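You operate a simulated robot arm through the tools that you are given. There is no shell and no other tool. Be economical: measure what you need, move in short steps, check, and stop when the job is done.

You are at the controls of a simulated two-armed robot. One attempt, no reset.

## Task
Take the lid off the blue tin on the top of the steel bench and lay it down there. Put the bush that says "R6" from the top of the green bench on the black shelf by the first gap from the left and the bush marked "N 49" on the gasket pack there. Open the green cabinet door, put the red tin on the top of the green bench away on the shelf in the green cabinet and shut the door again. Fetch the white brush and stand it on the shelf under the green bench. Put the block labelled "No 5" from the top of the green bench on the shelf under the green bench. Fetch the green brush and stand it on the right end of the control desk. Fetch the pin that says "R 25" from the plate bench and stand it on the left low shelf of the wooden bench. Put the ring that says "AIR" from the plate bench on the drip tray and the ring labelled "PE" on the yellow square on the wooden bench. Open the right box drawer. Any order will do. Set down upright: red tin, white brush, green brush, pin.
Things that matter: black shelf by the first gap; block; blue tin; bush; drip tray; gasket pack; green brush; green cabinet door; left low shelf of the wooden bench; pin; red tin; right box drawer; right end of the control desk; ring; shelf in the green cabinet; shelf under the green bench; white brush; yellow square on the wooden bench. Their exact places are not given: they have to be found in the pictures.

It is judged by the outcome, as a careful person would: the job done as asked, and still so three seconds after it is handed in. It fails if anything else is knocked over, pushed out of place, dropped, spilled or broken. Lids that push on must go on centred and level and be pressed home; caps that screw on are set level and turned clockwise until they are tight.

## Robot
Two 7-joint arms with fingered hands on one trunk, on a base that drives. Base frame: it is fixed to the floor where the robot stands at the start and does not move with it; the origin is under the middle of the robot, x ahead of it, y to its left, z up; the surface under the hand at the start is at about z = 970. Lengths are in mm, angles in degrees, forces in N, time in s.
The left shoulder is at the start at [60, 177, 775], the right one opposite. With the tool pointing down near the work surface each hand reaches from about 100 to 920 mm from the robot's upright axis, wherever it stands, measured 20 degrees to its own side. Places, roughly: black shelf by the first gap [-2600, -7100, 900]; block [750, -8000, 1000]; blue tin [500, -250, 1000]; bush [750, -7500, 1000]; drip tray [800, 2900, 800]; gasket pack [750, -7500, 1000]; green brush (3x3x17 cm) [-2700, -4900, 1000]; green cabinet door [400, -8000, 400]; left low shelf of the wooden bench [-700, 5000, 400]; pin [-2500, 4750, 750]; red tin [500, -7250, 1000]; right box drawer [-4900, -14900, 700]; right end of the control desk (25x25 cm) [-740, -1100, 900]; ring [-2500, 5000, 750]; shelf in the green cabinet [700, -8000, 400]; shelf under the green bench [700, -7400, 300]; white brush (3x3x19 cm) [900, -7800, 1000]; yellow square on the wooden bench (20x24 cm) [-560, 4860, 860]. Payload 4 kg a hand.
The TCP of each hand is the grasp point between the finger pads, 37 mm short of the fingertips. In the tool frame z runs along the fingers and y along their closing line. The gripper opens to 124 mm. The gripper's body begins 43 mm behind the TCP. The gripper is a hand of 3 fingers: y runs from the thumb to the fingers, the wrist lies at [-15, -108, -202] in the tool frame.
Orientation is that of the tool frame in the base frame, as [roll, pitch, yaw] about the fixed x, y, z axes, in that order (R = Rz(yaw) Ry(pitch) Rx(roll)). With the fingers straight down and the wrist toward the robot, the tool's x, y and z point along [0, 1, 0], [1, 0, 0] and [0, 0, -1] of the base frame.

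## Interface
- The arms move only by the tool play_rows. It takes "left_commands", "right_commands" or both (then of equal length, played together; a hand with none holds still); each is a list that holds one entry, the list of rows, each a list of 6 numbers: the shift along the base's x, y, z in units of 100 mm (1.0 is 100 mm), then the turn, a rotation vector about the base's x, y, z in units of 45 degrees (1.0 is 45 degrees). In form: [[[x, y, z, wx, wy, wz], ...]]. A call has 1 to 10 rows; each row is the pose to reach, as a shift and turn from the pose commanded when the call began. A call with a number of a shift or a turn outside -1 to 1 is refused whole. A row lasts 0.2 s, in which the tool goes at most 50 mm and 8.6 degrees; a call with a longer step from one row to the next is refused whole. A pose out of reach is approached as far as the arm can. The call stops where the force on the tool passes 40 N (or 10 N more than at its start, if that is more) or the arm is blocked; 0.2 s more then pass. In this call time passes only in rows, and 0.2 s behind the last. It gives the time, the measured TCP pose, the force on the tool (base axes), the opening and the grip force at its end, in the units of the frame above (readings bear some noise), with the torque about the TCP (base axes, N m) and any sound that the robot's microphone picked up.
- Cameras (640 x 400 px; columns grow to the right, rows downward): "scene" is now at [52.7, -31.7, 1433]; the picture's right is [-0.36, -0.93, 0.00], its down [-0.55, 0.21, -0.81] and it looks along [0.76, -0.29, -0.59] (base axes); focal length 278 px, centre (320, 200). "left" rides on the left gripper at [-64, -76, -137] in its tool frame; the picture's right is [-0.84, -0.26, 0.48], its down [0.48, -0.76, 0.43] and it looks along [0.26, 0.60, 0.76] (tool axes); focal length 256 px, centre (320, 200). "right" rides on the right gripper at [64, -76, -137] in its tool frame; the picture's right is [-0.84, 0.26, -0.48], its down [-0.48, -0.76, 0.43] and it looks along [-0.26, 0.60, 0.76] (tool axes); focal length 256 px, centre (320, 200).
- snapshot(camera): a new picture of that camera. No time passes.
- slide_trunk(by): slides the trunk up (or, below 0, down) by that many mm; the arms and the scene camera ride with it, the base frame stays. It gives what a move gives, with no picture.
- steer(legs): drives the robot by 1 to 6 legs, each [ahead, left, turn to the left] in mm, mm and degrees, along the robot's own axes; the way and the turn of a leg run together, so that a leg with both is an arc; at most 1500 mm and 180 degrees a leg. The arms and the cameras ride along, it lands a little off, and it stops where it bumps. It gives what a move gives.
- move_fingers(index, middle, thumb_bend, thumb_turn, hand): sets how far each is bent, from 0 (flat) to 1 (curled in); at 0.3 the hand is open as for a grip, at 0.7 the pads meet at the TCP. One left out holds its place. A second passes; each finger stops where it meets its share of the squeeze, and holds until it gets a number again. It is the only way to open and close the hand. It gives what a move gives, with no picture; readings hold the bend of each and the force on the fingers (four entries, about 0 where the hand has none), thumb and palm. thumb_turn goes from beside the hand (0) to across from the fingers (1), as for a grip.
- turn_head(pan, tilt): turns the head with the scene camera to pan (to the left, within 86 degrees either way) and tilt (down, from -29 to 69), counted from straight ahead of the robot. It gives what a move gives.
- measure_at(camera, pixels): for up to 12 pixels [column, row] of the newest picture of that camera ("zoom" is the newest enlarged one), the place [x, y, z] in the base frame of the surface seen there, good to about 2 mm. No time passes.
- zoom(camera, box): a new picture of the part [left, top, right, bottom] of that camera's present view, enlarged. No time passes.
- sign_off(): hands the job in; it is judged then, once.

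Work in short steps. Measure before you move; look again where a grasp or a placing could have gone wrong, and mend it. You have 364 turns and 324 pictures in all, those below and enlarged ones among them. Open the grippers and draw the arms clear of the work before you hand the job in, unless the task says otherwise; then end with one line.

The tools are called after "Call:" as name(argument=value, ...) on one line, values as JSON. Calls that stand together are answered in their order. play_rows: Moves the arms, as the interface text tells. Its arguments: {"type":"object","properties":{"left_commands":{"type":"array","items":{"type":"array","items":{"type":"array","items":{"type":"number"}}}},"right_commands":{"type":"array","items":{"type":"array","items":{"type":"array","items":{"type":"number"}}}}},"required":[]} The other tools are called the same way: slide_trunk (by) slides the trunk up or down; move_fingers (index, middle, thumb_bend, thumb_turn, hand) moves the fingers one by one; steer (legs) drives the base; turn_head (pan, tilt) turns the head that bears the scene camera; snapshot (camera) takes a picture; measure_at (camera, pixels) gives the place of the surface under pixels of a picture; zoom (camera, box) takes an enlarged picture of a part of a camera's view; sign_off () hands the job in.

At the start:

```text
time_s: 0.0
left_eef_pos: [658.5, 35.7, 1125.2]
left_tool_rot: [180.0, 0.0, 90.0]
left_ft_force: [-0.3, 0.1, -0.1]
left_moment: [0.0, 0.02, -0.02]
left_width: 123.2
left_grip_force: 0.1
left_shape: jaw
left_bend: [0.3, 0.3, 0.3, 0.98]
left_finger forces: [0.1, 0.0, 0.1, 0.0, 0.0, 0.1]
right_eef_pos: [540.0, -420.7, 1158.3]
right_tool_rot: [180.0, 0.1, 90.0]
right_ft_force: [0.0, 0.4, -0.8]
right_moment: [-0.01, 0.0, 0.02]
right_width: 123.6
right_grip_force: 0.0
right_shape: jaw
right_bend: [0.3, 0.3, 0.3, 0.98]
right_finger forces: [0.0, 0.1, 0.0, 0.0, 0.0, 0.1]
trunk travel left (down, up): [-300.0, 290.0]
robot x, y, heading: [1.0, -1.5, 0.2]
head pan, tilt: [-21.0, 35.9]
```

scene: 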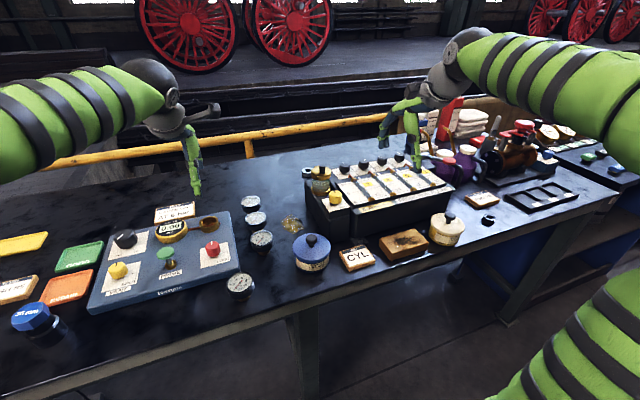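
right: 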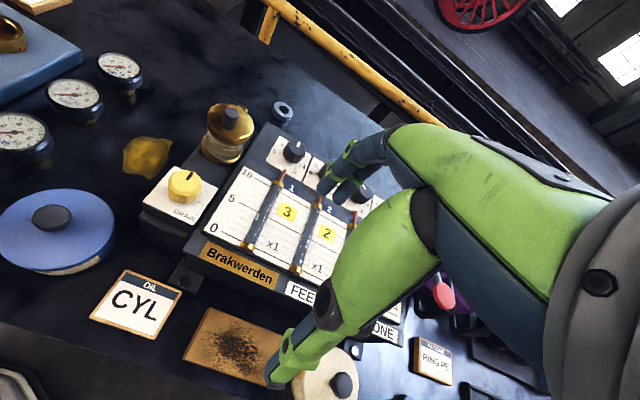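
left: 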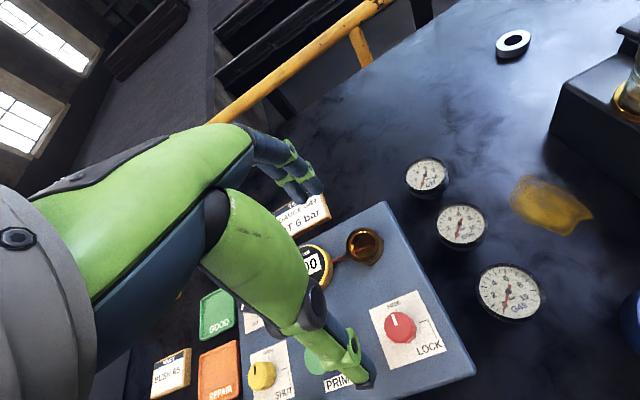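

The scene shows the blue tin with a knobbed lid at about (311,250). I zoom there and measure it.

Call:
zoom(camera="scene", box=[220, 180, 420, 305])

Call:
measure_at(camera="scene", pixels=[[311, 239], [300, 245], [311, 252], [311, 264], [311, 270], [294, 248], [329, 248], [250, 330], [250, 260], [280, 290], [340, 290]])

```text
3.20 times, centred on (320, 242) of scene
```

zoom: 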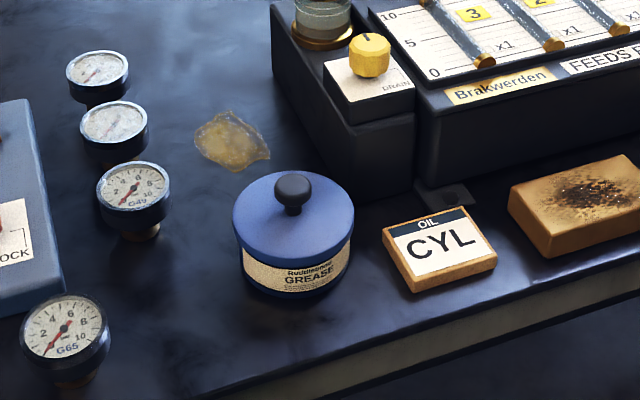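

```text
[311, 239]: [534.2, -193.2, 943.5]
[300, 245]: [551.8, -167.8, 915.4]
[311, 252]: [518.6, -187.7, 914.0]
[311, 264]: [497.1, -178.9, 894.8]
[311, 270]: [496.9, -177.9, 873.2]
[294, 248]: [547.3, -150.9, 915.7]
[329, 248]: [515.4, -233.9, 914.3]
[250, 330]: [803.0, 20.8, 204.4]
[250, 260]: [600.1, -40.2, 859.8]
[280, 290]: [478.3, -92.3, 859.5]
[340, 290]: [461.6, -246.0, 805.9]
```

Bench top is z≈860, lid top ≈915, knob top ≈943. I refine the knob and lid edges in the zoom.

Call:
measure_at(camera="zoom", pixels=[[293, 177], [277, 188], [310, 188], [293, 195], [293, 213], [293, 245], [234, 215], [353, 215], [270, 175], [320, 175], [293, 290], [200, 250]])

Call:
snapshot(camera="right")

```text
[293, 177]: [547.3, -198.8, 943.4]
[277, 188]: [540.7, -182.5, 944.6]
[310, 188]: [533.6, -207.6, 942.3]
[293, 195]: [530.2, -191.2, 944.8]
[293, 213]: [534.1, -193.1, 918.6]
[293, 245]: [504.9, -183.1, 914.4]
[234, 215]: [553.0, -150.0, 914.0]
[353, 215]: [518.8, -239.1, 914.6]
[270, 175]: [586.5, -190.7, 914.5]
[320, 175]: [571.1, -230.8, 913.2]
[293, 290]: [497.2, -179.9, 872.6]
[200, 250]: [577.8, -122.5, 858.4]
```

```text
319 pictures are left
```

right: 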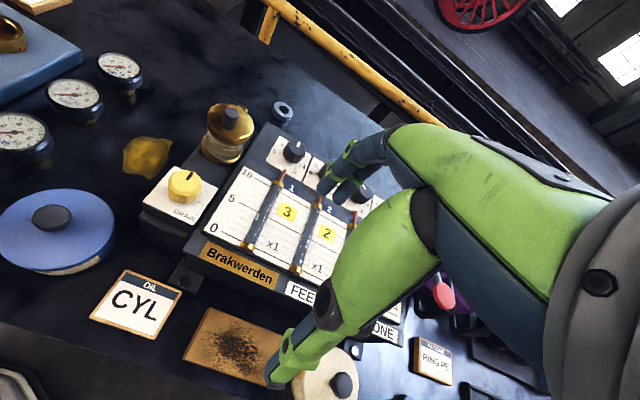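

The knob is centred near (540,-194), top 944. I check the clearances to the box and the gauges before I bring the right hand over.

Call:
measure_at(camera="zoom", pixels=[[355, 125], [272, 10], [355, 195], [414, 90], [370, 40], [325, 30], [134, 185], [148, 130], [240, 130], [390, 235], [495, 260], [293, 262]])

Call:
play_rows(right_commands=[[[0, 0.45, 0, 0, 0, 0], [0, 0.9, 0, 0, 0, 0]]])

```text
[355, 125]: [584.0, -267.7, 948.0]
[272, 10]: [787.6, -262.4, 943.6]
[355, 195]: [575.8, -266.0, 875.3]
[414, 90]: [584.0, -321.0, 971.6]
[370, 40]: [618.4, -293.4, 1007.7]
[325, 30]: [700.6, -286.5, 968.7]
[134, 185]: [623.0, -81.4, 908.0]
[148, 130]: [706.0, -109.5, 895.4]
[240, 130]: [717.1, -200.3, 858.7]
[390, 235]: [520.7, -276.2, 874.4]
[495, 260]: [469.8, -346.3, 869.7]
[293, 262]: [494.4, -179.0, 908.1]
```

```text
time_s: 0.6
left_eef_pos: [658.0, 35.5, 1127.0]
left_tool_rot: [-180.0, 0.1, 90.0]
left_ft_force: [0.5, -0.2, -1.0]
left_moment: [-0.05, -0.02, -0.02]
left_width: 123.5
left_grip_force: 0.1
left_shape: jaw
left_bend: [0.3, 0.3, 0.3, 0.98]
left_finger forces: [0.0, 0.1, 0.0, 0.0, 0.1, 0.1]
right_eef_pos: [539.2, -331.4, 1159.5]
right_tool_rot: [-180.0, 0.1, 90.0]
right_ft_force: [-0.5, 0.7, 0.0]
right_moment: [0.01, -0.01, -0.02]
right_width: 123.8
right_grip_force: 0.1
right_shape: jaw
right_bend: [0.3, 0.3, 0.3, 0.98]
right_finger forces: [0.1, 0.0, 0.0, 0.0, 0.0, 0.0]
trunk travel left (down, up): [-300.0, 290.0]
robot x, y, heading: [-1.8, 1.9, -0.1]
head pan, tilt: [-21.0, 35.9]
```

Box edge is at y≤-266, so a descent at y=-194 is clear. I move over the knob and start down.

Call:
play_rows(right_commands=[[[0, 0.45, 0, 0, 0, 0], [0, 0.9, -0.1, 0, 0, 0]]])

Call:
play_rows(right_commands=[[[0, 0.46, -0.2, 0, 0, 0], [0, 0.47, -0.6, 0, 0, 0], [0, 0.47, -1.0, 0, 0, 0]]])

Call:
snapshot(camera="scene")

```text
time_s: 1.2
left_eef_pos: [658.2, 36.0, 1126.5]
left_tool_rot: [-179.9, 0.0, 90.0]
left_ft_force: [-0.5, 0.5, 0.3]
left_moment: [-0.02, 0.0, -0.03]
left_width: 123.7
left_grip_force: 0.0
left_shape: jaw
left_bend: [0.3, 0.3, 0.3, 0.98]
left_finger forces: [0.0, 0.1, 0.0, 0.0, 0.1, 0.0]
right_eef_pos: [542.1, -240.2, 1150.5]
right_tool_rot: [180.0, 0.1, 90.0]
right_ft_force: [-0.4, -0.3, 0.0]
right_moment: [-0.01, 0.03, 0.01]
right_width: 123.6
right_grip_force: 0.0
right_shape: jaw
right_bend: [0.3, 0.3, 0.3, 0.98]
right_finger forces: [0.0, 0.1, 0.0, 0.1, 0.0, 0.0]
trunk travel left (down, up): [-300.0, 290.0]
robot x, y, heading: [-2.9, -2.5, -0.0]
head pan, tilt: [-21.0, 35.9]
```

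```text
refused: row 1 steps farther than a row can; nothing moved
```

```text
318 pictures are left
```

scene: 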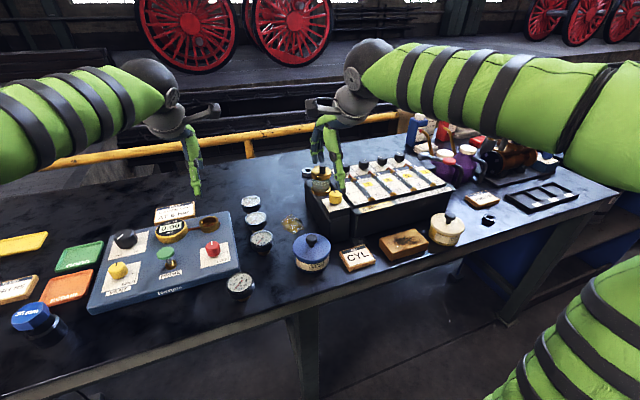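

Row step too long; I shift the remaining 46 mm sideways first, then down to z≈1050.

Call:
play_rows(right_commands=[[[0, 0.46, 0, 0, 0, 0], [0, 0.46, -0.45, 0, 0, 0], [0, 0.46, -0.9, 0, 0, 0]]])

Call:
snapshot(camera="right")

Call:
zoom(camera="scene", box=[240, 120, 400, 280])

```text
time_s: 2.0
left_eef_pos: [657.9, 36.3, 1126.3]
left_tool_rot: [180.0, -0.1, 90.0]
left_ft_force: [0.3, 0.2, 0.0]
left_moment: [0.0, 0.03, -0.03]
left_width: 123.6
left_grip_force: 0.0
left_shape: jaw
left_bend: [0.3, 0.3, 0.3, 0.98]
left_finger forces: [0.0, 0.0, 0.0, 0.1, 0.1, 0.0]
right_eef_pos: [540.6, -195.4, 1059.9]
right_tool_rot: [-179.9, 0.0, 90.0]
right_ft_force: [0.3, 0.2, 0.2]
right_moment: [-0.01, 0.0, 0.02]
right_width: 123.7
right_grip_force: 0.0
right_shape: jaw
right_bend: [0.3, 0.3, 0.3, 0.98]
right_finger forces: [0.0, 0.0, 0.0, 0.1, 0.0, 0.0]
trunk travel left (down, up): [-300.0, 290.0]
robot x, y, heading: [-3.9, 2.2, 0.2]
head pan, tilt: [-21.0, 35.9]
```

```text
317 pictures are left
```

right: 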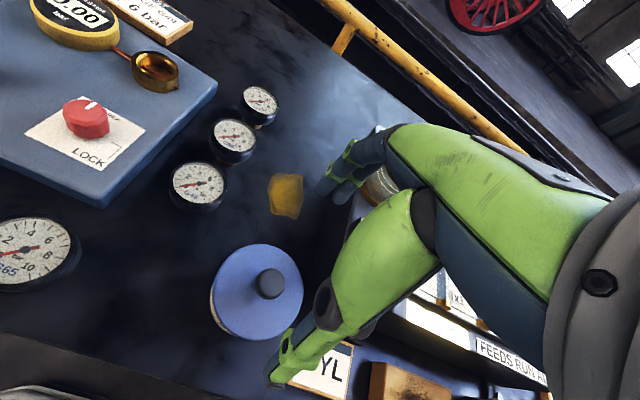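

```text
2.50 times, centred on (320, 200) of scene
```

zoom: 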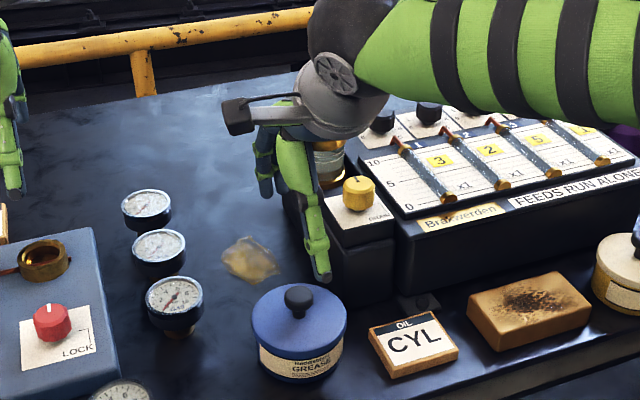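

Knob is below the hand. I lower to z≈955, fingertips just above the lid.

Call:
play_rows(right_commands=[[[0, 0, -0.4, 0, 0, 0], [0, 0, -0.8, 0, 0, 0], [0, 0, -1.0, 0, 0, 0]]])

Call:
snapshot(camera="right")

Call:
zoom(camera="scene", box=[240, 170, 400, 290])

```text
time_s: 2.8
left_eef_pos: [658.0, 36.0, 1125.8]
left_tool_rot: [180.0, 0.1, 90.0]
left_ft_force: [-0.3, 0.1, 0.1]
left_moment: [-0.01, -0.02, 0.02]
left_width: 123.5
left_grip_force: 0.1
left_shape: jaw
left_bend: [0.3, 0.3, 0.3, 0.98]
left_finger forces: [0.1, 0.1, 0.0, 0.1, 0.0, 0.0]
right_eef_pos: [537.5, -193.9, 959.1]
right_tool_rot: [179.9, 0.0, 90.0]
right_ft_force: [0.2, -0.3, 0.5]
right_moment: [0.0, -0.04, -0.01]
right_width: 123.8
right_grip_force: 0.0
right_shape: jaw
right_bend: [0.3, 0.3, 0.3, 0.98]
right_finger forces: [0.1, 0.1, 0.0, 0.0, 0.1, 0.0]
trunk travel left (down, up): [-300.0, 290.0]
robot x, y, heading: [-0.4, 4.5, -0.0]
head pan, tilt: [-21.0, 35.9]
```

```text
315 pictures are left
```

right: 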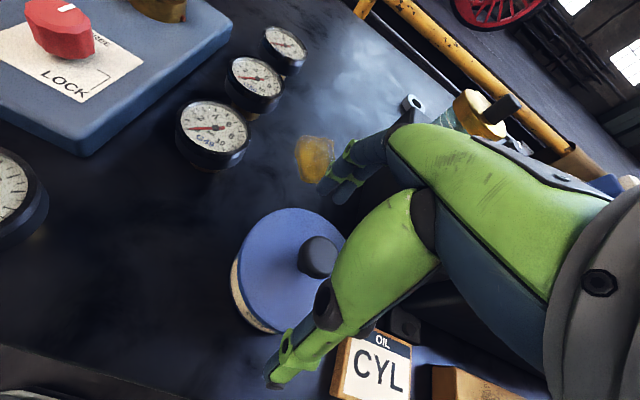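

```text
3.33 times, centred on (320, 230) of scene
```

zoom: 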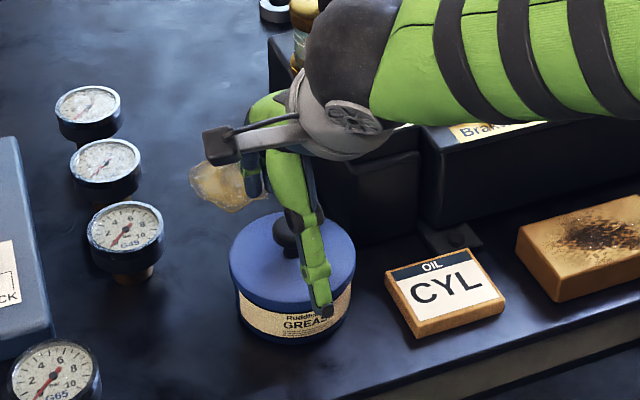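

Knob lies on the grasp line (projected TCP ≈ (332,249), knob at (318,257)). I close the right hand.

Call:
move_fingers(hand="right", index=0.7, middle=0.7, thumb_bend=0.7)

Call:
zoom(camera="scene", box=[240, 170, 400, 290])

Call:
snapshot(camera="right")

```text
time_s: 3.8
left_eef_pos: [658.5, 36.2, 1126.7]
left_tool_rot: [180.0, 0.0, 90.0]
left_ft_force: [0.4, -0.1, 0.8]
left_moment: [-0.03, 0.0, 0.02]
left_width: 123.3
left_grip_force: 0.0
left_shape: jaw
left_bend: [0.3, 0.3, 0.3, 0.98]
left_finger forces: [0.0, 0.0, 0.0, 0.0, 0.0, 0.0]
right_eef_pos: [538.5, -194.4, 959.0]
right_tool_rot: [-180.0, 0.0, 90.0]
right_ft_force: [-2.4, 0.1, 5.1]
right_moment: [0.03, -0.07, 0.07]
right_width: 17.5
right_grip_force: 12.8
right_shape: fingers
right_bend: [0.66, 0.66, 0.66, 0.97]
right_finger forces: [5.0, 6.1, 0.0, 0.0, 13.8, 0.0]
trunk travel left (down, up): [-300.0, 290.0]
robot x, y, heading: [3.7, -0.3, -0.1]
head pan, tilt: [-21.0, 35.9]
heard: snap
```

```text
3.33 times, centred on (320, 230) of scene
```

zoom: 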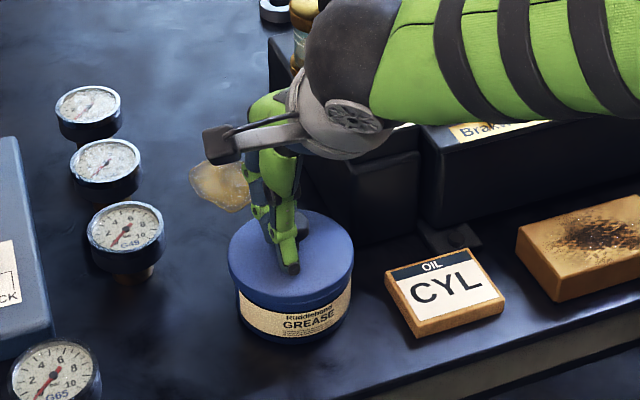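

```text
312 pictures are left
```

right: 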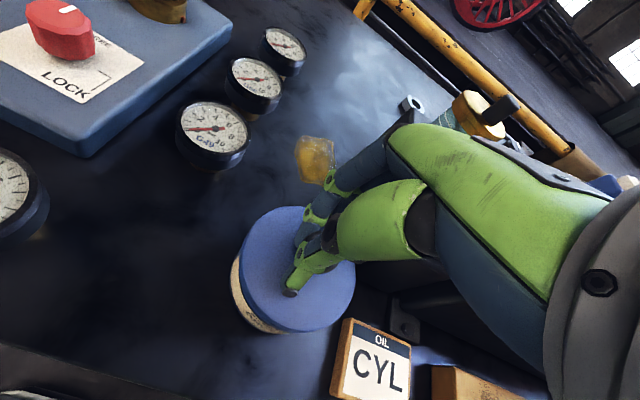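

The knob is gripped (12.8 N, "snap" heard). I lift slowly.

Call:
play_rows(right_commands=[[[0, 0, 0.1, 0, 0, 0], [0, 0, 0.2, 0, 0, 0], [0, 0, 0.4, 0, 0, 0], [0, 0, 0.8, 0, 0, 0]]])

Call:
snapshot(camera="scene")

```text
time_s: 4.8
left_eef_pos: [657.8, 35.4, 1126.2]
left_tool_rot: [180.0, 0.0, 90.0]
left_ft_force: [0.5, 0.0, 0.0]
left_moment: [0.0, 0.01, 0.04]
left_width: 123.6
left_grip_force: 0.1
left_shape: jaw
left_bend: [0.3, 0.3, 0.3, 0.98]
left_finger forces: [0.0, 0.0, 0.1, 0.1, 0.1, 0.0]
right_eef_pos: [539.3, -195.7, 1039.7]
right_tool_rot: [-180.0, 0.0, 90.0]
right_ft_force: [-0.1, 0.2, -0.7]
right_moment: [0.01, -0.02, 0.0]
right_width: 16.5
right_grip_force: 12.8
right_shape: fingers
right_bend: [0.66, 0.66, 0.67, 0.97]
right_finger forces: [6.6, 6.8, 0.0, 0.0, 12.9, 0.0]
trunk travel left (down, up): [-300.0, 290.0]
robot x, y, heading: [-0.3, 1.3, 0.1]
head pan, tilt: [-21.0, 35.9]
```

```text
311 pictures are left
```

scene: 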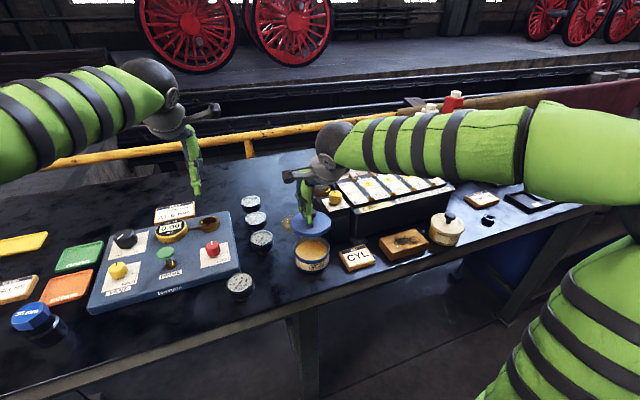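

The lid came off clean. I measure free bench areas to lay it on.

Call:
measure_at(camera="scene", pixels=[[275, 270], [262, 300], [240, 298], [240, 285], [262, 240], [256, 222], [270, 200], [290, 190], [295, 175], [250, 195], [290, 220], [225, 195]])

Call:
zoom(camera="scene", box=[200, 150, 360, 310])

```text
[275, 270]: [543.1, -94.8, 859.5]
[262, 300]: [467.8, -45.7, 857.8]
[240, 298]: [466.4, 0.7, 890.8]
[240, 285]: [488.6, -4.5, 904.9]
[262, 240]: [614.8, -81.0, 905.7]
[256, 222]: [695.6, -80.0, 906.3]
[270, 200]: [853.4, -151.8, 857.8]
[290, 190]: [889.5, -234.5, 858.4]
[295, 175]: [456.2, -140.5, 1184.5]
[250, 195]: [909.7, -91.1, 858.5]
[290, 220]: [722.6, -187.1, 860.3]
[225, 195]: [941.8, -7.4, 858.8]
```

```text
2.50 times, centred on (280, 230) of scene
```

zoom: 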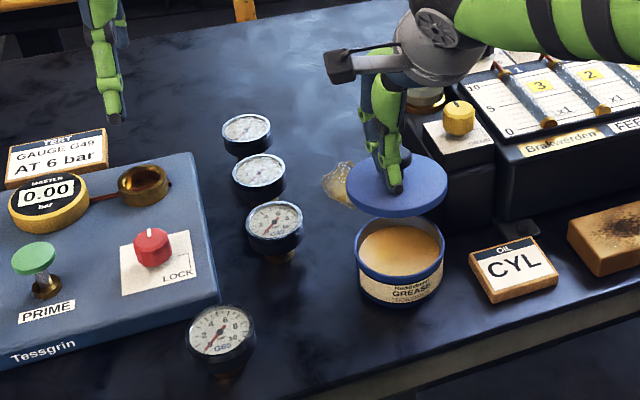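

The bench at about (855,-165) behind the gauges is free and roomy. I carry the lid there, a bit raised.

Call:
play_rows(right_commands=[[[0.2, 0.05, 0.3, 0, 0, 0], [0.6, 0.1, 0.4, 0, 0, 0], [1.0, 0.15, 0.4, 0, 0, 0]]])

Call:
play_rows(right_commands=[[[0.45, 0.05, 0, 0, 0, 0], [0.9, 0.1, 0, 0, 0, 0], [1.0, 0.1, 0, 0, 0, 0]]])

Call:
play_rows(right_commands=[[[0.45, 0.05, 0, 0, 0, 0], [0.9, 0.05, 0, 0, 0, 0], [1.0, 0.05, 0, 0, 0, 0]]])

Call:
snapshot(camera="scene")

Call:
snapshot(camera="right")

```text
time_s: 5.6
left_eef_pos: [658.3, 35.6, 1126.2]
left_tool_rot: [180.0, 0.0, 90.0]
left_ft_force: [-0.3, 0.3, 1.0]
left_moment: [0.0, 0.0, -0.01]
left_width: 123.6
left_grip_force: 0.0
left_shape: jaw
left_bend: [0.3, 0.3, 0.3, 0.98]
left_finger forces: [0.0, 0.0, 0.0, 0.1, 0.0, 0.0]
right_eef_pos: [638.3, -179.3, 1079.8]
right_tool_rot: [-179.9, 0.0, 90.0]
right_ft_force: [-0.9, 0.1, -0.4]
right_moment: [0.04, 0.01, -0.01]
right_width: 16.4
right_grip_force: 13.3
right_shape: fingers
right_bend: [0.66, 0.66, 0.67, 0.97]
right_finger forces: [6.6, 6.8, 0.0, 0.0, 12.8, 0.0]
trunk travel left (down, up): [-300.0, 290.0]
robot x, y, heading: [-2.3, -0.2, -0.1]
head pan, tilt: [-21.0, 35.9]
```

```text
time_s: 6.4
left_eef_pos: [658.8, 35.8, 1125.5]
left_tool_rot: [180.0, 0.0, 90.1]
left_ft_force: [-0.4, -0.6, -0.8]
left_moment: [-0.01, -0.01, 0.01]
left_width: 123.7
left_grip_force: 0.0
left_shape: jaw
left_bend: [0.3, 0.3, 0.3, 0.98]
left_finger forces: [0.0, 0.0, 0.0, 0.0, 0.2, 0.0]
right_eef_pos: [741.4, -168.3, 1077.2]
right_tool_rot: [-179.9, 0.1, 90.0]
right_ft_force: [-0.5, 0.4, -0.9]
right_moment: [-0.03, -0.03, 0.02]
right_width: 16.5
right_grip_force: 13.7
right_shape: fingers
right_bend: [0.66, 0.66, 0.67, 0.97]
right_finger forces: [6.5, 6.9, 0.0, 0.0, 12.9, 0.0]
trunk travel left (down, up): [-300.0, 290.0]
robot x, y, heading: [-1.9, -0.9, -0.1]
head pan, tilt: [-21.0, 35.9]
```

```text
time_s: 7.2
left_eef_pos: [656.6, 35.0, 1125.1]
left_tool_rot: [180.0, 0.0, 90.1]
left_ft_force: [0.1, 0.2, -0.1]
left_moment: [0.0, -0.01, -0.03]
left_width: 123.4
left_grip_force: 0.1
left_shape: jaw
left_bend: [0.3, 0.3, 0.3, 0.98]
left_finger forces: [0.1, 0.1, 0.0, 0.1, 0.0, 0.0]
right_eef_pos: [839.4, -163.5, 1079.9]
right_tool_rot: [180.0, 0.0, 90.0]
right_ft_force: [-1.1, 0.4, -1.5]
right_moment: [0.03, 0.03, 0.0]
right_width: 16.2
right_grip_force: 13.4
right_shape: fingers
right_bend: [0.66, 0.66, 0.67, 0.97]
right_finger forces: [6.4, 7.1, 0.0, 0.1, 12.7, 0.0]
trunk travel left (down, up): [-300.0, 290.0]
robot x, y, heading: [3.8, -1.6, -0.1]
head pan, tilt: [-21.0, 35.9]
```

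```text
309 pictures are left
```

scene: 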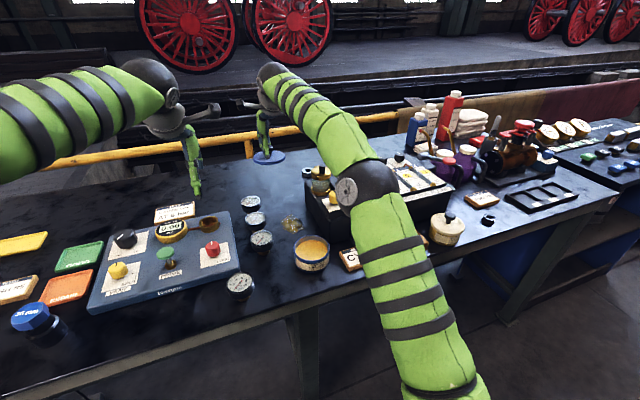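

```text
308 pictures are left
```

right: 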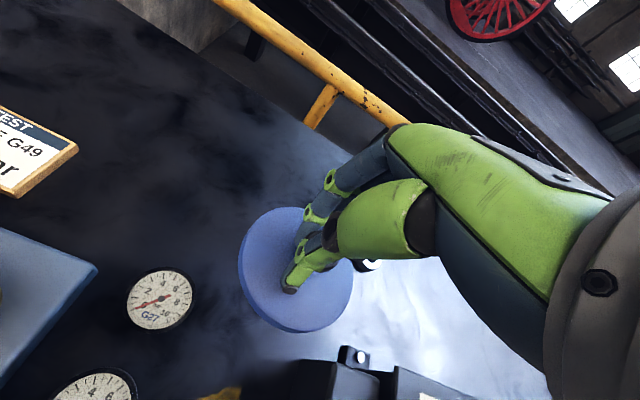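

Lid hovers at (839,-163). The elbow is near the Brakwerden box (pixel (347,190)); I measure its height and neighbouring things before lowering.

Call:
measure_at(camera="scene", pixels=[[347, 190], [350, 210], [335, 170], [320, 125], [333, 197], [380, 215], [395, 270], [318, 180], [400, 175]])

Call:
measure_at(camera="right", pixels=[[372, 264], [352, 355], [160, 300], [300, 310], [350, 350]])

```text
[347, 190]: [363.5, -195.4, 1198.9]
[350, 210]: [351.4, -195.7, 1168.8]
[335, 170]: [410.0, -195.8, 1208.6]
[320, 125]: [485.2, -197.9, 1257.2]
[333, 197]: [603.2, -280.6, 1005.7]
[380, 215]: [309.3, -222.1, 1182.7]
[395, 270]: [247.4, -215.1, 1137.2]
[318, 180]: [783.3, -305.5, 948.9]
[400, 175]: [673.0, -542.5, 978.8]
```

```text
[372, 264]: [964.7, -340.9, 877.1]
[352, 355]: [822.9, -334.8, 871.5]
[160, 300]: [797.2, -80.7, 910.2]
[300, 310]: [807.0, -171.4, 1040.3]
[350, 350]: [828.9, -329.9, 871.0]
```

Elbow is at z≈1170, clear. I lower the lid slightly farther back until contact is felt.

Call:
play_rows(right_commands=[[[0.15, -0.07, -0.35, 0, 0, 0], [0.15, -0.07, -0.8, 0, 0, 0], [0.15, -0.07, -1.0, 0, 0, 0]]])

Call:
play_rows(right_commands=[[[0, 0, -0.25, 0, 0, 0], [0, 0, -0.4, 0, 0, 0], [0, 0, -0.48, 0, 0, 0], [0, 0, -0.54, 0, 0, 0]]])

Call:
zoom(camera="scene", box=[220, 120, 320, 200])

Call:
snapshot(camera="right")

```text
time_s: 8.0
left_eef_pos: [658.7, 35.6, 1126.2]
left_tool_rot: [-180.0, 0.0, 90.0]
left_ft_force: [-0.4, 0.3, 0.8]
left_moment: [0.03, 0.0, -0.01]
left_width: 123.6
left_grip_force: 0.0
left_shape: jaw
left_bend: [0.3, 0.3, 0.3, 0.98]
left_finger forces: [0.0, 0.0, 0.0, 0.0, 0.0, 0.1]
right_eef_pos: [855.2, -170.9, 977.6]
right_tool_rot: [179.9, 0.0, 90.0]
right_ft_force: [0.1, -0.2, 0.1]
right_moment: [0.01, -0.02, 0.0]
right_width: 16.0
right_grip_force: 13.1
right_shape: fingers
right_bend: [0.66, 0.66, 0.67, 0.97]
right_finger forces: [6.4, 7.1, 0.0, 0.0, 12.7, 0.1]
trunk travel left (down, up): [-300.0, 290.0]
robot x, y, heading: [-0.5, -1.6, -0.1]
head pan, tilt: [-21.0, 35.9]
```

```text
time_s: 9.0
left_eef_pos: [658.2, 35.9, 1125.4]
left_tool_rot: [-180.0, 0.1, 90.1]
left_ft_force: [0.5, 0.7, 0.6]
left_moment: [-0.03, 0.02, -0.03]
left_width: 123.5
left_grip_force: 0.1
left_shape: jaw
left_bend: [0.3, 0.3, 0.3, 0.98]
left_finger forces: [0.1, 0.0, 0.0, 0.0, 0.0, 0.0]
right_eef_pos: [855.1, -170.8, 923.7]
right_tool_rot: [-179.9, 0.0, 90.0]
right_ft_force: [-0.8, 0.4, -0.6]
right_moment: [-0.03, 0.01, -0.01]
right_width: 16.1
right_grip_force: 12.7
right_shape: fingers
right_bend: [0.66, 0.66, 0.67, 0.97]
right_finger forces: [6.3, 7.3, 0.0, 0.0, 12.7, 0.1]
trunk travel left (down, up): [-300.0, 290.0]
robot x, y, heading: [-0.5, -1.3, 0.0]
head pan, tilt: [-21.0, 35.9]
```

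```text
5.00 times, centred on (270, 160) of scene
```

zoom: 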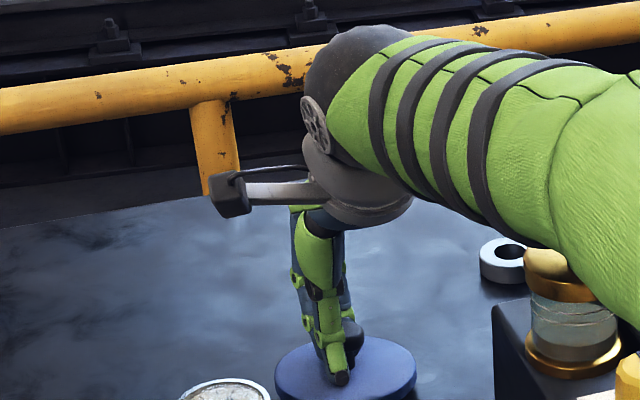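

```text
306 pictures are left
```

right: 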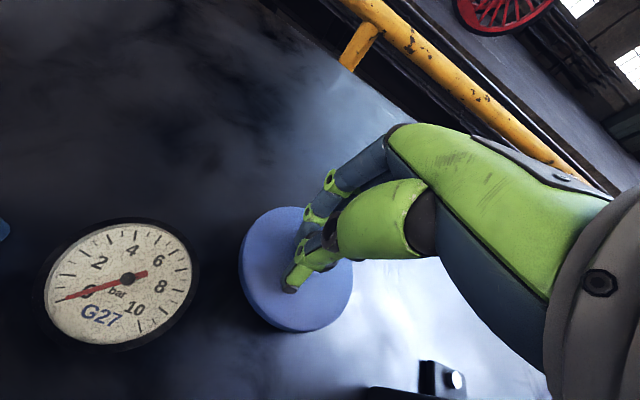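

No contact yet at z 923.7. Continue in small steps until the force shows.

Call:
play_rows(right_commands=[[[0, 0, -0.04, 0, 0, 0], [0, 0, -0.08, 0, 0, 0], [0, 0, -0.12, 0, 0, 0], [0, 0, -0.16, 0, 0, 0], [0, 0, -0.2, 0, 0, 0]]])

Call:
measure_at(camera="right", pixels=[[265, 230], [260, 290], [340, 290], [310, 330], [445, 370]])

```text
time_s: 10.2
left_eef_pos: [655.0, 35.5, 1127.2]
left_tool_rot: [179.8, 0.0, 90.0]
left_ft_force: [0.5, -0.7, 0.1]
left_moment: [0.0, 0.03, 0.01]
left_width: 123.7
left_grip_force: 0.0
left_shape: jaw
left_bend: [0.3, 0.3, 0.3, 0.98]
left_finger forces: [0.1, 0.0, 0.1, 0.1, 0.0, 0.0]
right_eef_pos: [853.8, -169.8, 913.0]
right_tool_rot: [179.4, -0.1, 90.0]
right_ft_force: [0.1, 1.8, 28.0]
right_moment: [0.05, -0.3, 0.04]
right_width: 16.1
right_grip_force: 20.3
right_shape: fingers
right_bend: [0.66, 0.65, 0.67, 0.96]
right_finger forces: [4.1, 10.5, 0.0, 0.0, 26.0, 0.0]
trunk travel left (down, up): [-300.0, 290.0]
robot x, y, heading: [-1.2, -0.7, 0.2]
head pan, tilt: [-21.0, 35.9]
```

```text
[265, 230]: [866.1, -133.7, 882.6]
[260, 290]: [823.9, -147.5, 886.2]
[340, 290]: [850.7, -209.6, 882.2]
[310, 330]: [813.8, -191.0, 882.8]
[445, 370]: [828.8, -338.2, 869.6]
```

Contact (28 N) at z≈913. I ease up 8 mm of commanded press and open the fingers.

Call:
play_rows(right_commands=[[[0, 0, 0.08, 0, 0, 0]]])

Call:
move_fingers(hand="right", index=0.3, middle=0.3, thumb_bend=0.3)

Call:
play_rows(right_commands=[[[0, 0, 0.2, 0, 0, 0], [0, 0, 0.6, 0, 0, 0], [0, 0, 1.0, 0, 0, 0]]])

Call:
snapshot(camera="right")

```text
time_s: 10.6
left_eef_pos: [656.8, 36.8, 1127.4]
left_tool_rot: [180.0, 0.0, 90.0]
left_ft_force: [-0.4, -0.6, 0.4]
left_moment: [0.04, 0.02, 0.01]
left_width: 123.7
left_grip_force: 0.1
left_shape: jaw
left_bend: [0.3, 0.3, 0.3, 0.98]
left_finger forces: [0.0, 0.1, 0.0, 0.0, 0.1, 0.0]
right_eef_pos: [855.0, -170.9, 911.4]
right_tool_rot: [-180.0, 0.0, 90.1]
right_ft_force: [0.9, 3.9, 11.0]
right_moment: [0.05, -0.31, 0.07]
right_width: 15.6
right_grip_force: 16.1
right_shape: fingers
right_bend: [0.66, 0.65, 0.67, 0.96]
right_finger forces: [5.8, 8.0, 0.0, 0.1, 17.2, 0.0]
trunk travel left (down, up): [-300.0, 290.0]
robot x, y, heading: [1.4, 5.1, -0.0]
head pan, tilt: [-21.0, 35.9]
```

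```text
time_s: 11.6
left_eef_pos: [657.3, 35.7, 1127.1]
left_tool_rot: [180.0, 0.0, 89.9]
left_ft_force: [0.1, 0.6, 0.0]
left_moment: [0.01, -0.01, 0.01]
left_width: 123.6
left_grip_force: 0.0
left_shape: jaw
left_bend: [0.3, 0.3, 0.3, 0.98]
left_finger forces: [0.0, 0.1, 0.1, 0.0, 0.0, 0.0]
right_eef_pos: [854.9, -172.0, 912.2]
right_tool_rot: [180.0, 0.1, 90.0]
right_ft_force: [0.4, 0.0, -0.2]
right_moment: [-0.01, 0.0, -0.01]
right_width: 123.2
right_grip_force: 0.0
right_shape: fingers
right_bend: [0.3, 0.3, 0.3, 0.97]
right_finger forces: [0.0, 0.0, 0.1, 0.1, 0.1, 0.0]
trunk travel left (down, up): [-300.0, 290.0]
robot x, y, heading: [1.4, 1.2, 0.0]
head pan, tilt: [-21.0, 35.9]
```

```text
time_s: 12.4
left_eef_pos: [658.3, 35.4, 1126.0]
left_tool_rot: [-180.0, -0.1, 90.0]
left_ft_force: [0.2, -0.2, 0.0]
left_moment: [0.01, -0.01, -0.01]
left_width: 123.7
left_grip_force: 0.0
left_shape: jaw
left_bend: [0.3, 0.3, 0.3, 0.98]
left_finger forces: [0.0, 0.0, 0.0, 0.1, 0.0, 0.0]
right_eef_pos: [856.9, -171.1, 1012.8]
right_tool_rot: [-180.0, 0.0, 90.1]
right_ft_force: [-0.6, -0.6, 0.6]
right_moment: [0.0, -0.01, 0.0]
right_width: 123.2
right_grip_force: 0.1
right_shape: fingers
right_bend: [0.3, 0.3, 0.3, 0.97]
right_finger forces: [0.1, 0.0, 0.0, 0.0, 0.0, 0.1]
trunk travel left (down, up): [-300.0, 290.0]
robot x, y, heading: [-0.8, 1.0, -0.2]
head pan, tilt: [-21.0, 35.9]
```

```text
305 pictures are left
```

right: 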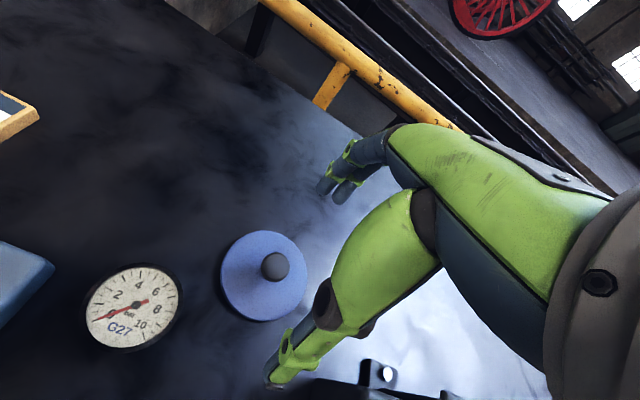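

The lid lies flat and stays. I lift and pull both arms back to a compact pose for driving.

Call:
play_rows(right_commands=[[[-0.3, -0.1, 0.35, 0, 0, 0], [-0.6, -0.2, 0.7, 0, 0, 0], [-1.0, -0.3, 0.9, 0, 0, 0]]], left_commands=[[[-0.3, 0.3, 0.1, 0, 0, 0], [-0.6, 0.6, 0.2, 0, 0, 0], [-1.0, 0.8, 0.2, 0, 0, 0]]])

Call:
play_rows(right_commands=[[[-0.4, -0.2, 0, 0, 0, 0], [-0.8, -0.4, 0, 0, 0, 0], [-1.0, -0.5, 0.2, 0, 0, 0]]], left_commands=[[[-0.3, 0.3, 0.1, 0, 0, 0], [-0.6, 0.6, 0.1, 0, 0, 0], [-0.9, 0.8, 0.1, 0, 0, 0]]])

Call:
play_rows(right_commands=[[[-0.4, -0.2, 0, 0, 0, 0], [-0.8, -0.4, 0, 0, 0, 0], [-1.0, -0.6, 0, 0, 0, 0]]])

Call:
turn_head(pan=0, tilt=35)

Call:
snapshot(camera="scene")

```text
time_s: 13.2
left_eef_pos: [557.2, 116.7, 1144.1]
left_tool_rot: [-180.0, 0.1, 90.0]
left_ft_force: [0.2, -0.3, 0.8]
left_moment: [0.01, -0.01, -0.01]
left_width: 123.4
left_grip_force: 0.0
left_shape: jaw
left_bend: [0.3, 0.3, 0.3, 0.98]
left_finger forces: [0.1, 0.1, 0.1, 0.1, 0.0, 0.0]
right_eef_pos: [755.7, -199.7, 1103.2]
right_tool_rot: [179.9, 0.0, 90.0]
right_ft_force: [-0.2, -0.7, 0.1]
right_moment: [0.03, 0.0, 0.01]
right_width: 123.2
right_grip_force: 0.0
right_shape: fingers
right_bend: [0.3, 0.3, 0.3, 0.98]
right_finger forces: [0.0, 0.0, 0.0, 0.0, 0.0, 0.0]
trunk travel left (down, up): [-300.0, 290.0]
robot x, y, heading: [0.0, -0.0, -0.1]
head pan, tilt: [-21.0, 35.9]
```

```text
time_s: 14.0
left_eef_pos: [465.3, 195.7, 1155.2]
left_tool_rot: [-180.0, 0.0, 90.0]
left_ft_force: [0.3, 0.6, -0.4]
left_moment: [-0.02, -0.01, 0.0]
left_width: 123.9
left_grip_force: 0.1
left_shape: jaw
left_bend: [0.3, 0.3, 0.3, 0.98]
left_finger forces: [0.1, 0.1, 0.1, 0.0, 0.0, 0.0]
right_eef_pos: [656.1, -252.4, 1124.2]
right_tool_rot: [180.0, 0.0, 90.0]
right_ft_force: [-0.2, -0.5, 0.9]
right_moment: [0.01, -0.02, 0.02]
right_width: 123.4
right_grip_force: 0.1
right_shape: fingers
right_bend: [0.3, 0.3, 0.3, 0.98]
right_finger forces: [0.1, 0.0, 0.1, 0.0, 0.0, 0.1]
trunk travel left (down, up): [-300.0, 290.0]
robot x, y, heading: [-0.3, 2.1, 0.1]
head pan, tilt: [-21.0, 35.9]
```

```text
time_s: 14.8
left_eef_pos: [466.2, 197.2, 1157.2]
left_tool_rot: [180.0, 0.0, 90.0]
left_ft_force: [0.2, -0.6, 0.3]
left_moment: [0.02, 0.04, 0.0]
left_width: 123.9
left_grip_force: 0.0
left_shape: jaw
left_bend: [0.3, 0.3, 0.3, 0.98]
left_finger forces: [0.0, 0.0, 0.2, 0.0, 0.0, 0.0]
right_eef_pos: [555.9, -311.2, 1122.1]
right_tool_rot: [-180.0, 0.0, 90.0]
right_ft_force: [-0.3, -0.1, 0.4]
right_moment: [0.02, 0.0, -0.02]
right_width: 123.5
right_grip_force: 0.1
right_shape: fingers
right_bend: [0.3, 0.3, 0.3, 0.98]
right_finger forces: [0.0, 0.0, 0.0, 0.0, 0.0, 0.0]
trunk travel left (down, up): [-300.0, 290.0]
robot x, y, heading: [1.2, -3.1, -0.3]
head pan, tilt: [-21.0, 35.9]
```

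```text
time_s: 15.6
left_eef_pos: [467.1, 197.5, 1155.3]
left_tool_rot: [-179.9, 0.1, 90.0]
left_ft_force: [-0.8, -0.1, -0.3]
left_moment: [-0.02, 0.0, -0.01]
left_width: 123.6
left_grip_force: 0.0
left_shape: jaw
left_bend: [0.3, 0.3, 0.3, 0.98]
left_finger forces: [0.0, 0.0, 0.0, 0.0, 0.0, 0.0]
right_eef_pos: [556.9, -311.0, 1122.9]
right_tool_rot: [179.9, 0.1, 90.0]
right_ft_force: [0.1, -0.1, -0.5]
right_moment: [-0.01, -0.01, 0.0]
right_width: 123.2
right_grip_force: 0.0
right_shape: fingers
right_bend: [0.3, 0.3, 0.3, 0.98]
right_finger forces: [0.0, 0.0, 0.0, 0.1, 0.0, 0.1]
trunk travel left (down, up): [-300.0, 290.0]
robot x, y, heading: [-1.2, -1.1, -0.1]
head pan, tilt: [0.0, 35.0]
```

```text
304 pictures are left
```

scene: 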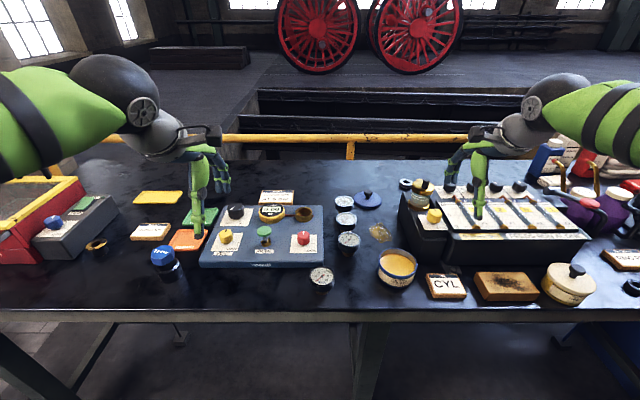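

Steel bench is in order, lid at (368,200). Now I look around left and right to plan driving.

Call:
turn_head(pan=-86, tilt=20)

Call:
snapshot(camera="scene")

Call:
turn_head(pan=86, tilt=20)

Call:
snapshot(camera="scene")

```text
time_s: 17.2
left_eef_pos: [465.6, 197.0, 1157.0]
left_tool_rot: [180.0, 0.0, 90.0]
left_ft_force: [-0.2, 0.4, -0.1]
left_moment: [0.01, 0.01, 0.01]
left_width: 123.7
left_grip_force: 0.0
left_shape: jaw
left_bend: [0.3, 0.3, 0.3, 0.98]
left_finger forces: [0.1, 0.1, 0.1, 0.0, 0.1, 0.0]
right_eef_pos: [556.5, -311.7, 1121.8]
right_tool_rot: [180.0, 0.0, 89.9]
right_ft_force: [0.6, 0.1, 0.5]
right_moment: [0.02, 0.0, 0.01]
right_width: 123.3
right_grip_force: 0.1
right_shape: fingers
right_bend: [0.3, 0.3, 0.3, 0.98]
right_finger forces: [0.0, 0.0, 0.0, 0.0, 0.0, 0.0]
trunk travel left (down, up): [-300.0, 290.0]
robot x, y, heading: [0.8, 2.0, -0.1]
head pan, tilt: [-85.9, 20.0]
```

```text
303 pictures are left
```

scene: 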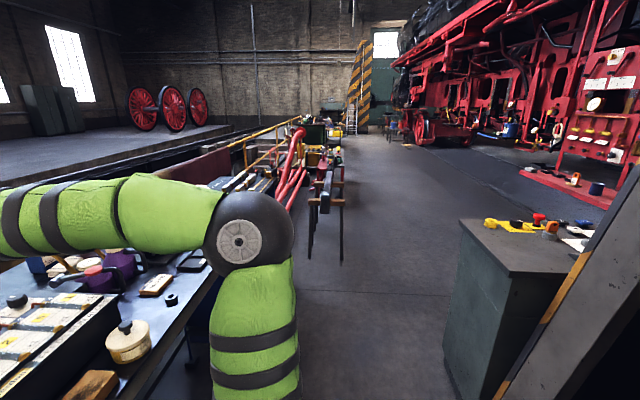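

```text
time_s: 19.8
left_eef_pos: [466.7, 196.7, 1156.3]
left_tool_rot: [-180.0, 0.0, 89.9]
left_ft_force: [0.4, 0.7, -0.2]
left_moment: [0.0, -0.01, 0.01]
left_width: 123.7
left_grip_force: 0.1
left_shape: jaw
left_bend: [0.3, 0.3, 0.3, 0.98]
left_finger forces: [0.0, 0.1, 0.0, 0.0, 0.1, 0.0]
right_eef_pos: [556.4, -311.0, 1123.3]
right_tool_rot: [-180.0, 0.0, 89.9]
right_ft_force: [0.3, 0.0, 0.1]
right_moment: [-0.01, -0.02, 0.03]
right_width: 123.3
right_grip_force: 0.1
right_shape: fingers
right_bend: [0.3, 0.3, 0.3, 0.98]
right_finger forces: [0.1, 0.0, 0.0, 0.0, 0.0, 0.0]
trunk travel left (down, up): [-300.0, 290.0]
robot x, y, heading: [1.4, 2.6, -0.1]
head pan, tilt: [85.9, 20.0]
```

```text
302 pictures are left
```

scene: 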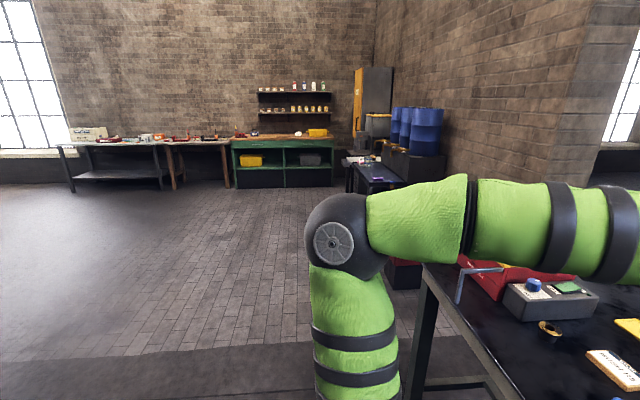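

Views: +y hall is open, with the plate bench, wooden bench and drip tray bench ahead; the control desk is to the right rear. I measure some points for navigation.

Call:
measure_at(camera="scene", pixels=[[282, 138], [110, 140], [195, 145], [318, 132], [250, 180], [380, 180], [362, 160], [340, 190], [120, 300], [220, 300], [70, 130], [400, 160]])

Call:
zoom(camera="scene", box=[40, 60, 460, 300])

Call:
steer(legs=[[-250, 0, 0], [0, 0, 90]])

Call:
turn_head(pan=0, tilt=15)

Call:
snapshot(camera="scene")

```text
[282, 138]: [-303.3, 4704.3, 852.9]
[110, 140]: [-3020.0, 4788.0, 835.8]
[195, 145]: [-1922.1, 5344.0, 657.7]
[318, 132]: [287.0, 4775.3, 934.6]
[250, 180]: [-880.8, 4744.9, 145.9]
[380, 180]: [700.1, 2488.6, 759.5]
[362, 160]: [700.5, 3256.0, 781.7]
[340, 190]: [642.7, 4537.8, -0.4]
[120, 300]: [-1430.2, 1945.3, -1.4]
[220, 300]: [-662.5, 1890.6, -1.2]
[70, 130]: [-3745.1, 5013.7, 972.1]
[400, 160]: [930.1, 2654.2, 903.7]
```

```text
1.52 times, centred on (250, 180) of scene
```

zoom: 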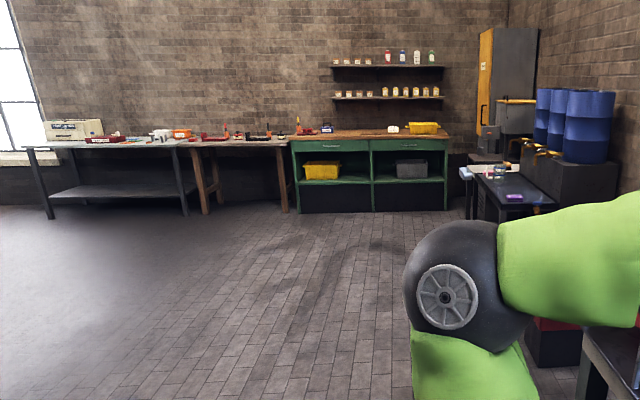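

```text
time_s: 25.4
left_eef_pos: [-437.8, 470.8, 1155.5]
left_tool_rot: [-180.0, 0.0, 179.0]
left_ft_force: [-0.3, -0.5, 0.1]
left_moment: [0.0, 0.01, 0.04]
left_width: 123.7
left_grip_force: 0.1
left_shape: jaw
left_bend: [0.3, 0.3, 0.3, 0.98]
left_finger forces: [0.0, 0.1, 0.0, 0.0, 0.0, 0.0]
right_eef_pos: [71.2, 551.4, 1122.3]
right_tool_rot: [180.0, 0.0, 179.1]
right_ft_force: [-0.5, 0.9, -0.1]
right_moment: [0.0, -0.02, -0.01]
right_width: 123.2
right_grip_force: 0.1
right_shape: fingers
right_bend: [0.3, 0.3, 0.3, 0.98]
right_finger forces: [0.1, 0.0, 0.0, 0.1, 0.0, 0.0]
trunk travel left (down, up): [-300.0, 290.0]
robot x, y, heading: [-249.1, 2.1, 89.2]
head pan, tilt: [85.9, 20.0]
```

```text
time_s: 27.0
left_eef_pos: [-437.8, 470.6, 1156.2]
left_tool_rot: [-180.0, 0.0, 179.1]
left_ft_force: [0.0, 0.7, 0.8]
left_moment: [-0.01, -0.04, 0.01]
left_width: 123.9
left_grip_force: 0.0
left_shape: jaw
left_bend: [0.3, 0.3, 0.3, 0.98]
left_finger forces: [0.0, 0.0, 0.1, 0.0, 0.0, 0.0]
right_eef_pos: [71.6, 551.6, 1122.2]
right_tool_rot: [-179.9, 0.1, 179.1]
right_ft_force: [0.3, -0.8, 0.0]
right_moment: [-0.02, 0.01, 0.0]
right_width: 123.3
right_grip_force: 0.1
right_shape: fingers
right_bend: [0.3, 0.3, 0.3, 0.98]
right_finger forces: [0.1, 0.0, 0.2, 0.1, 0.0, 0.0]
trunk travel left (down, up): [-300.0, 290.0]
robot x, y, heading: [-251.4, -0.2, 89.1]
head pan, tilt: [0.0, 15.0]
```

```text
300 pictures are left
```

scene: 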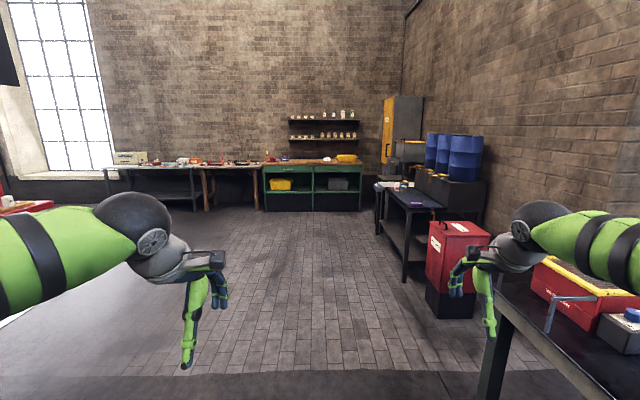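

The way to the plate bench is open floor. I drive diagonally in three legs to about (-2450, 3900).

Call:
steer(legs=[[1290, 740, 0], [1290, 740, 0], [1290, 740, 1]])

Call:
turn_head(pan=0, tilt=30)

Call:
snapshot(camera="scene")

```text
time_s: 29.2
left_eef_pos: [-504.2, 563.8, 1155.7]
left_tool_rot: [-180.0, 0.0, -176.6]
left_ft_force: [-0.6, 0.3, 1.1]
left_moment: [0.03, 0.04, 0.01]
left_width: 123.5
left_grip_force: 0.0
left_shape: jaw
left_bend: [0.3, 0.3, 0.3, 0.98]
left_finger forces: [0.0, 0.1, 0.0, 0.0, 0.0, 0.1]
right_eef_pos: [-1.8, 684.6, 1124.2]
right_tool_rot: [-180.0, 0.1, -176.6]
right_ft_force: [-0.4, 0.3, -0.3]
right_moment: [-0.01, 0.03, 0.01]
right_width: 123.6
right_grip_force: 0.1
right_shape: fingers
right_bend: [0.3, 0.3, 0.3, 0.98]
right_finger forces: [0.0, 0.0, 0.1, 0.0, 0.1, 0.1]
trunk travel left (down, up): [-300.0, 290.0]
robot x, y, heading: [-278.7, 112.1, 93.5]
head pan, tilt: [0.0, 15.0]
stopped in leg 1: the robot was blocked; the commanded pose is now the measured one
```

```text
time_s: 30.0
left_eef_pos: [-504.8, 565.5, 1155.3]
left_tool_rot: [180.0, 0.0, -176.5]
left_ft_force: [0.5, -0.3, 0.7]
left_moment: [-0.01, 0.0, 0.0]
left_width: 123.7
left_grip_force: 0.1
left_shape: jaw
left_bend: [0.3, 0.3, 0.3, 0.98]
left_finger forces: [0.0, 0.0, 0.0, 0.1, 0.0, 0.0]
right_eef_pos: [-2.1, 685.7, 1122.4]
right_tool_rot: [180.0, 0.0, -176.6]
right_ft_force: [0.1, 0.0, -0.2]
right_moment: [-0.02, 0.03, 0.0]
right_width: 123.4
right_grip_force: 0.1
right_shape: fingers
right_bend: [0.3, 0.3, 0.3, 0.98]
right_finger forces: [0.1, 0.0, 0.0, 0.0, 0.1, 0.0]
trunk travel left (down, up): [-300.0, 290.0]
robot x, y, heading: [-279.7, 110.8, 93.6]
head pan, tilt: [0.0, 30.0]
```

```text
299 pictures are left
```

scene: 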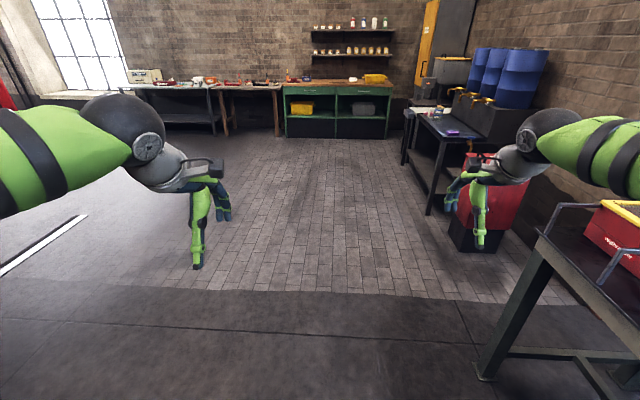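

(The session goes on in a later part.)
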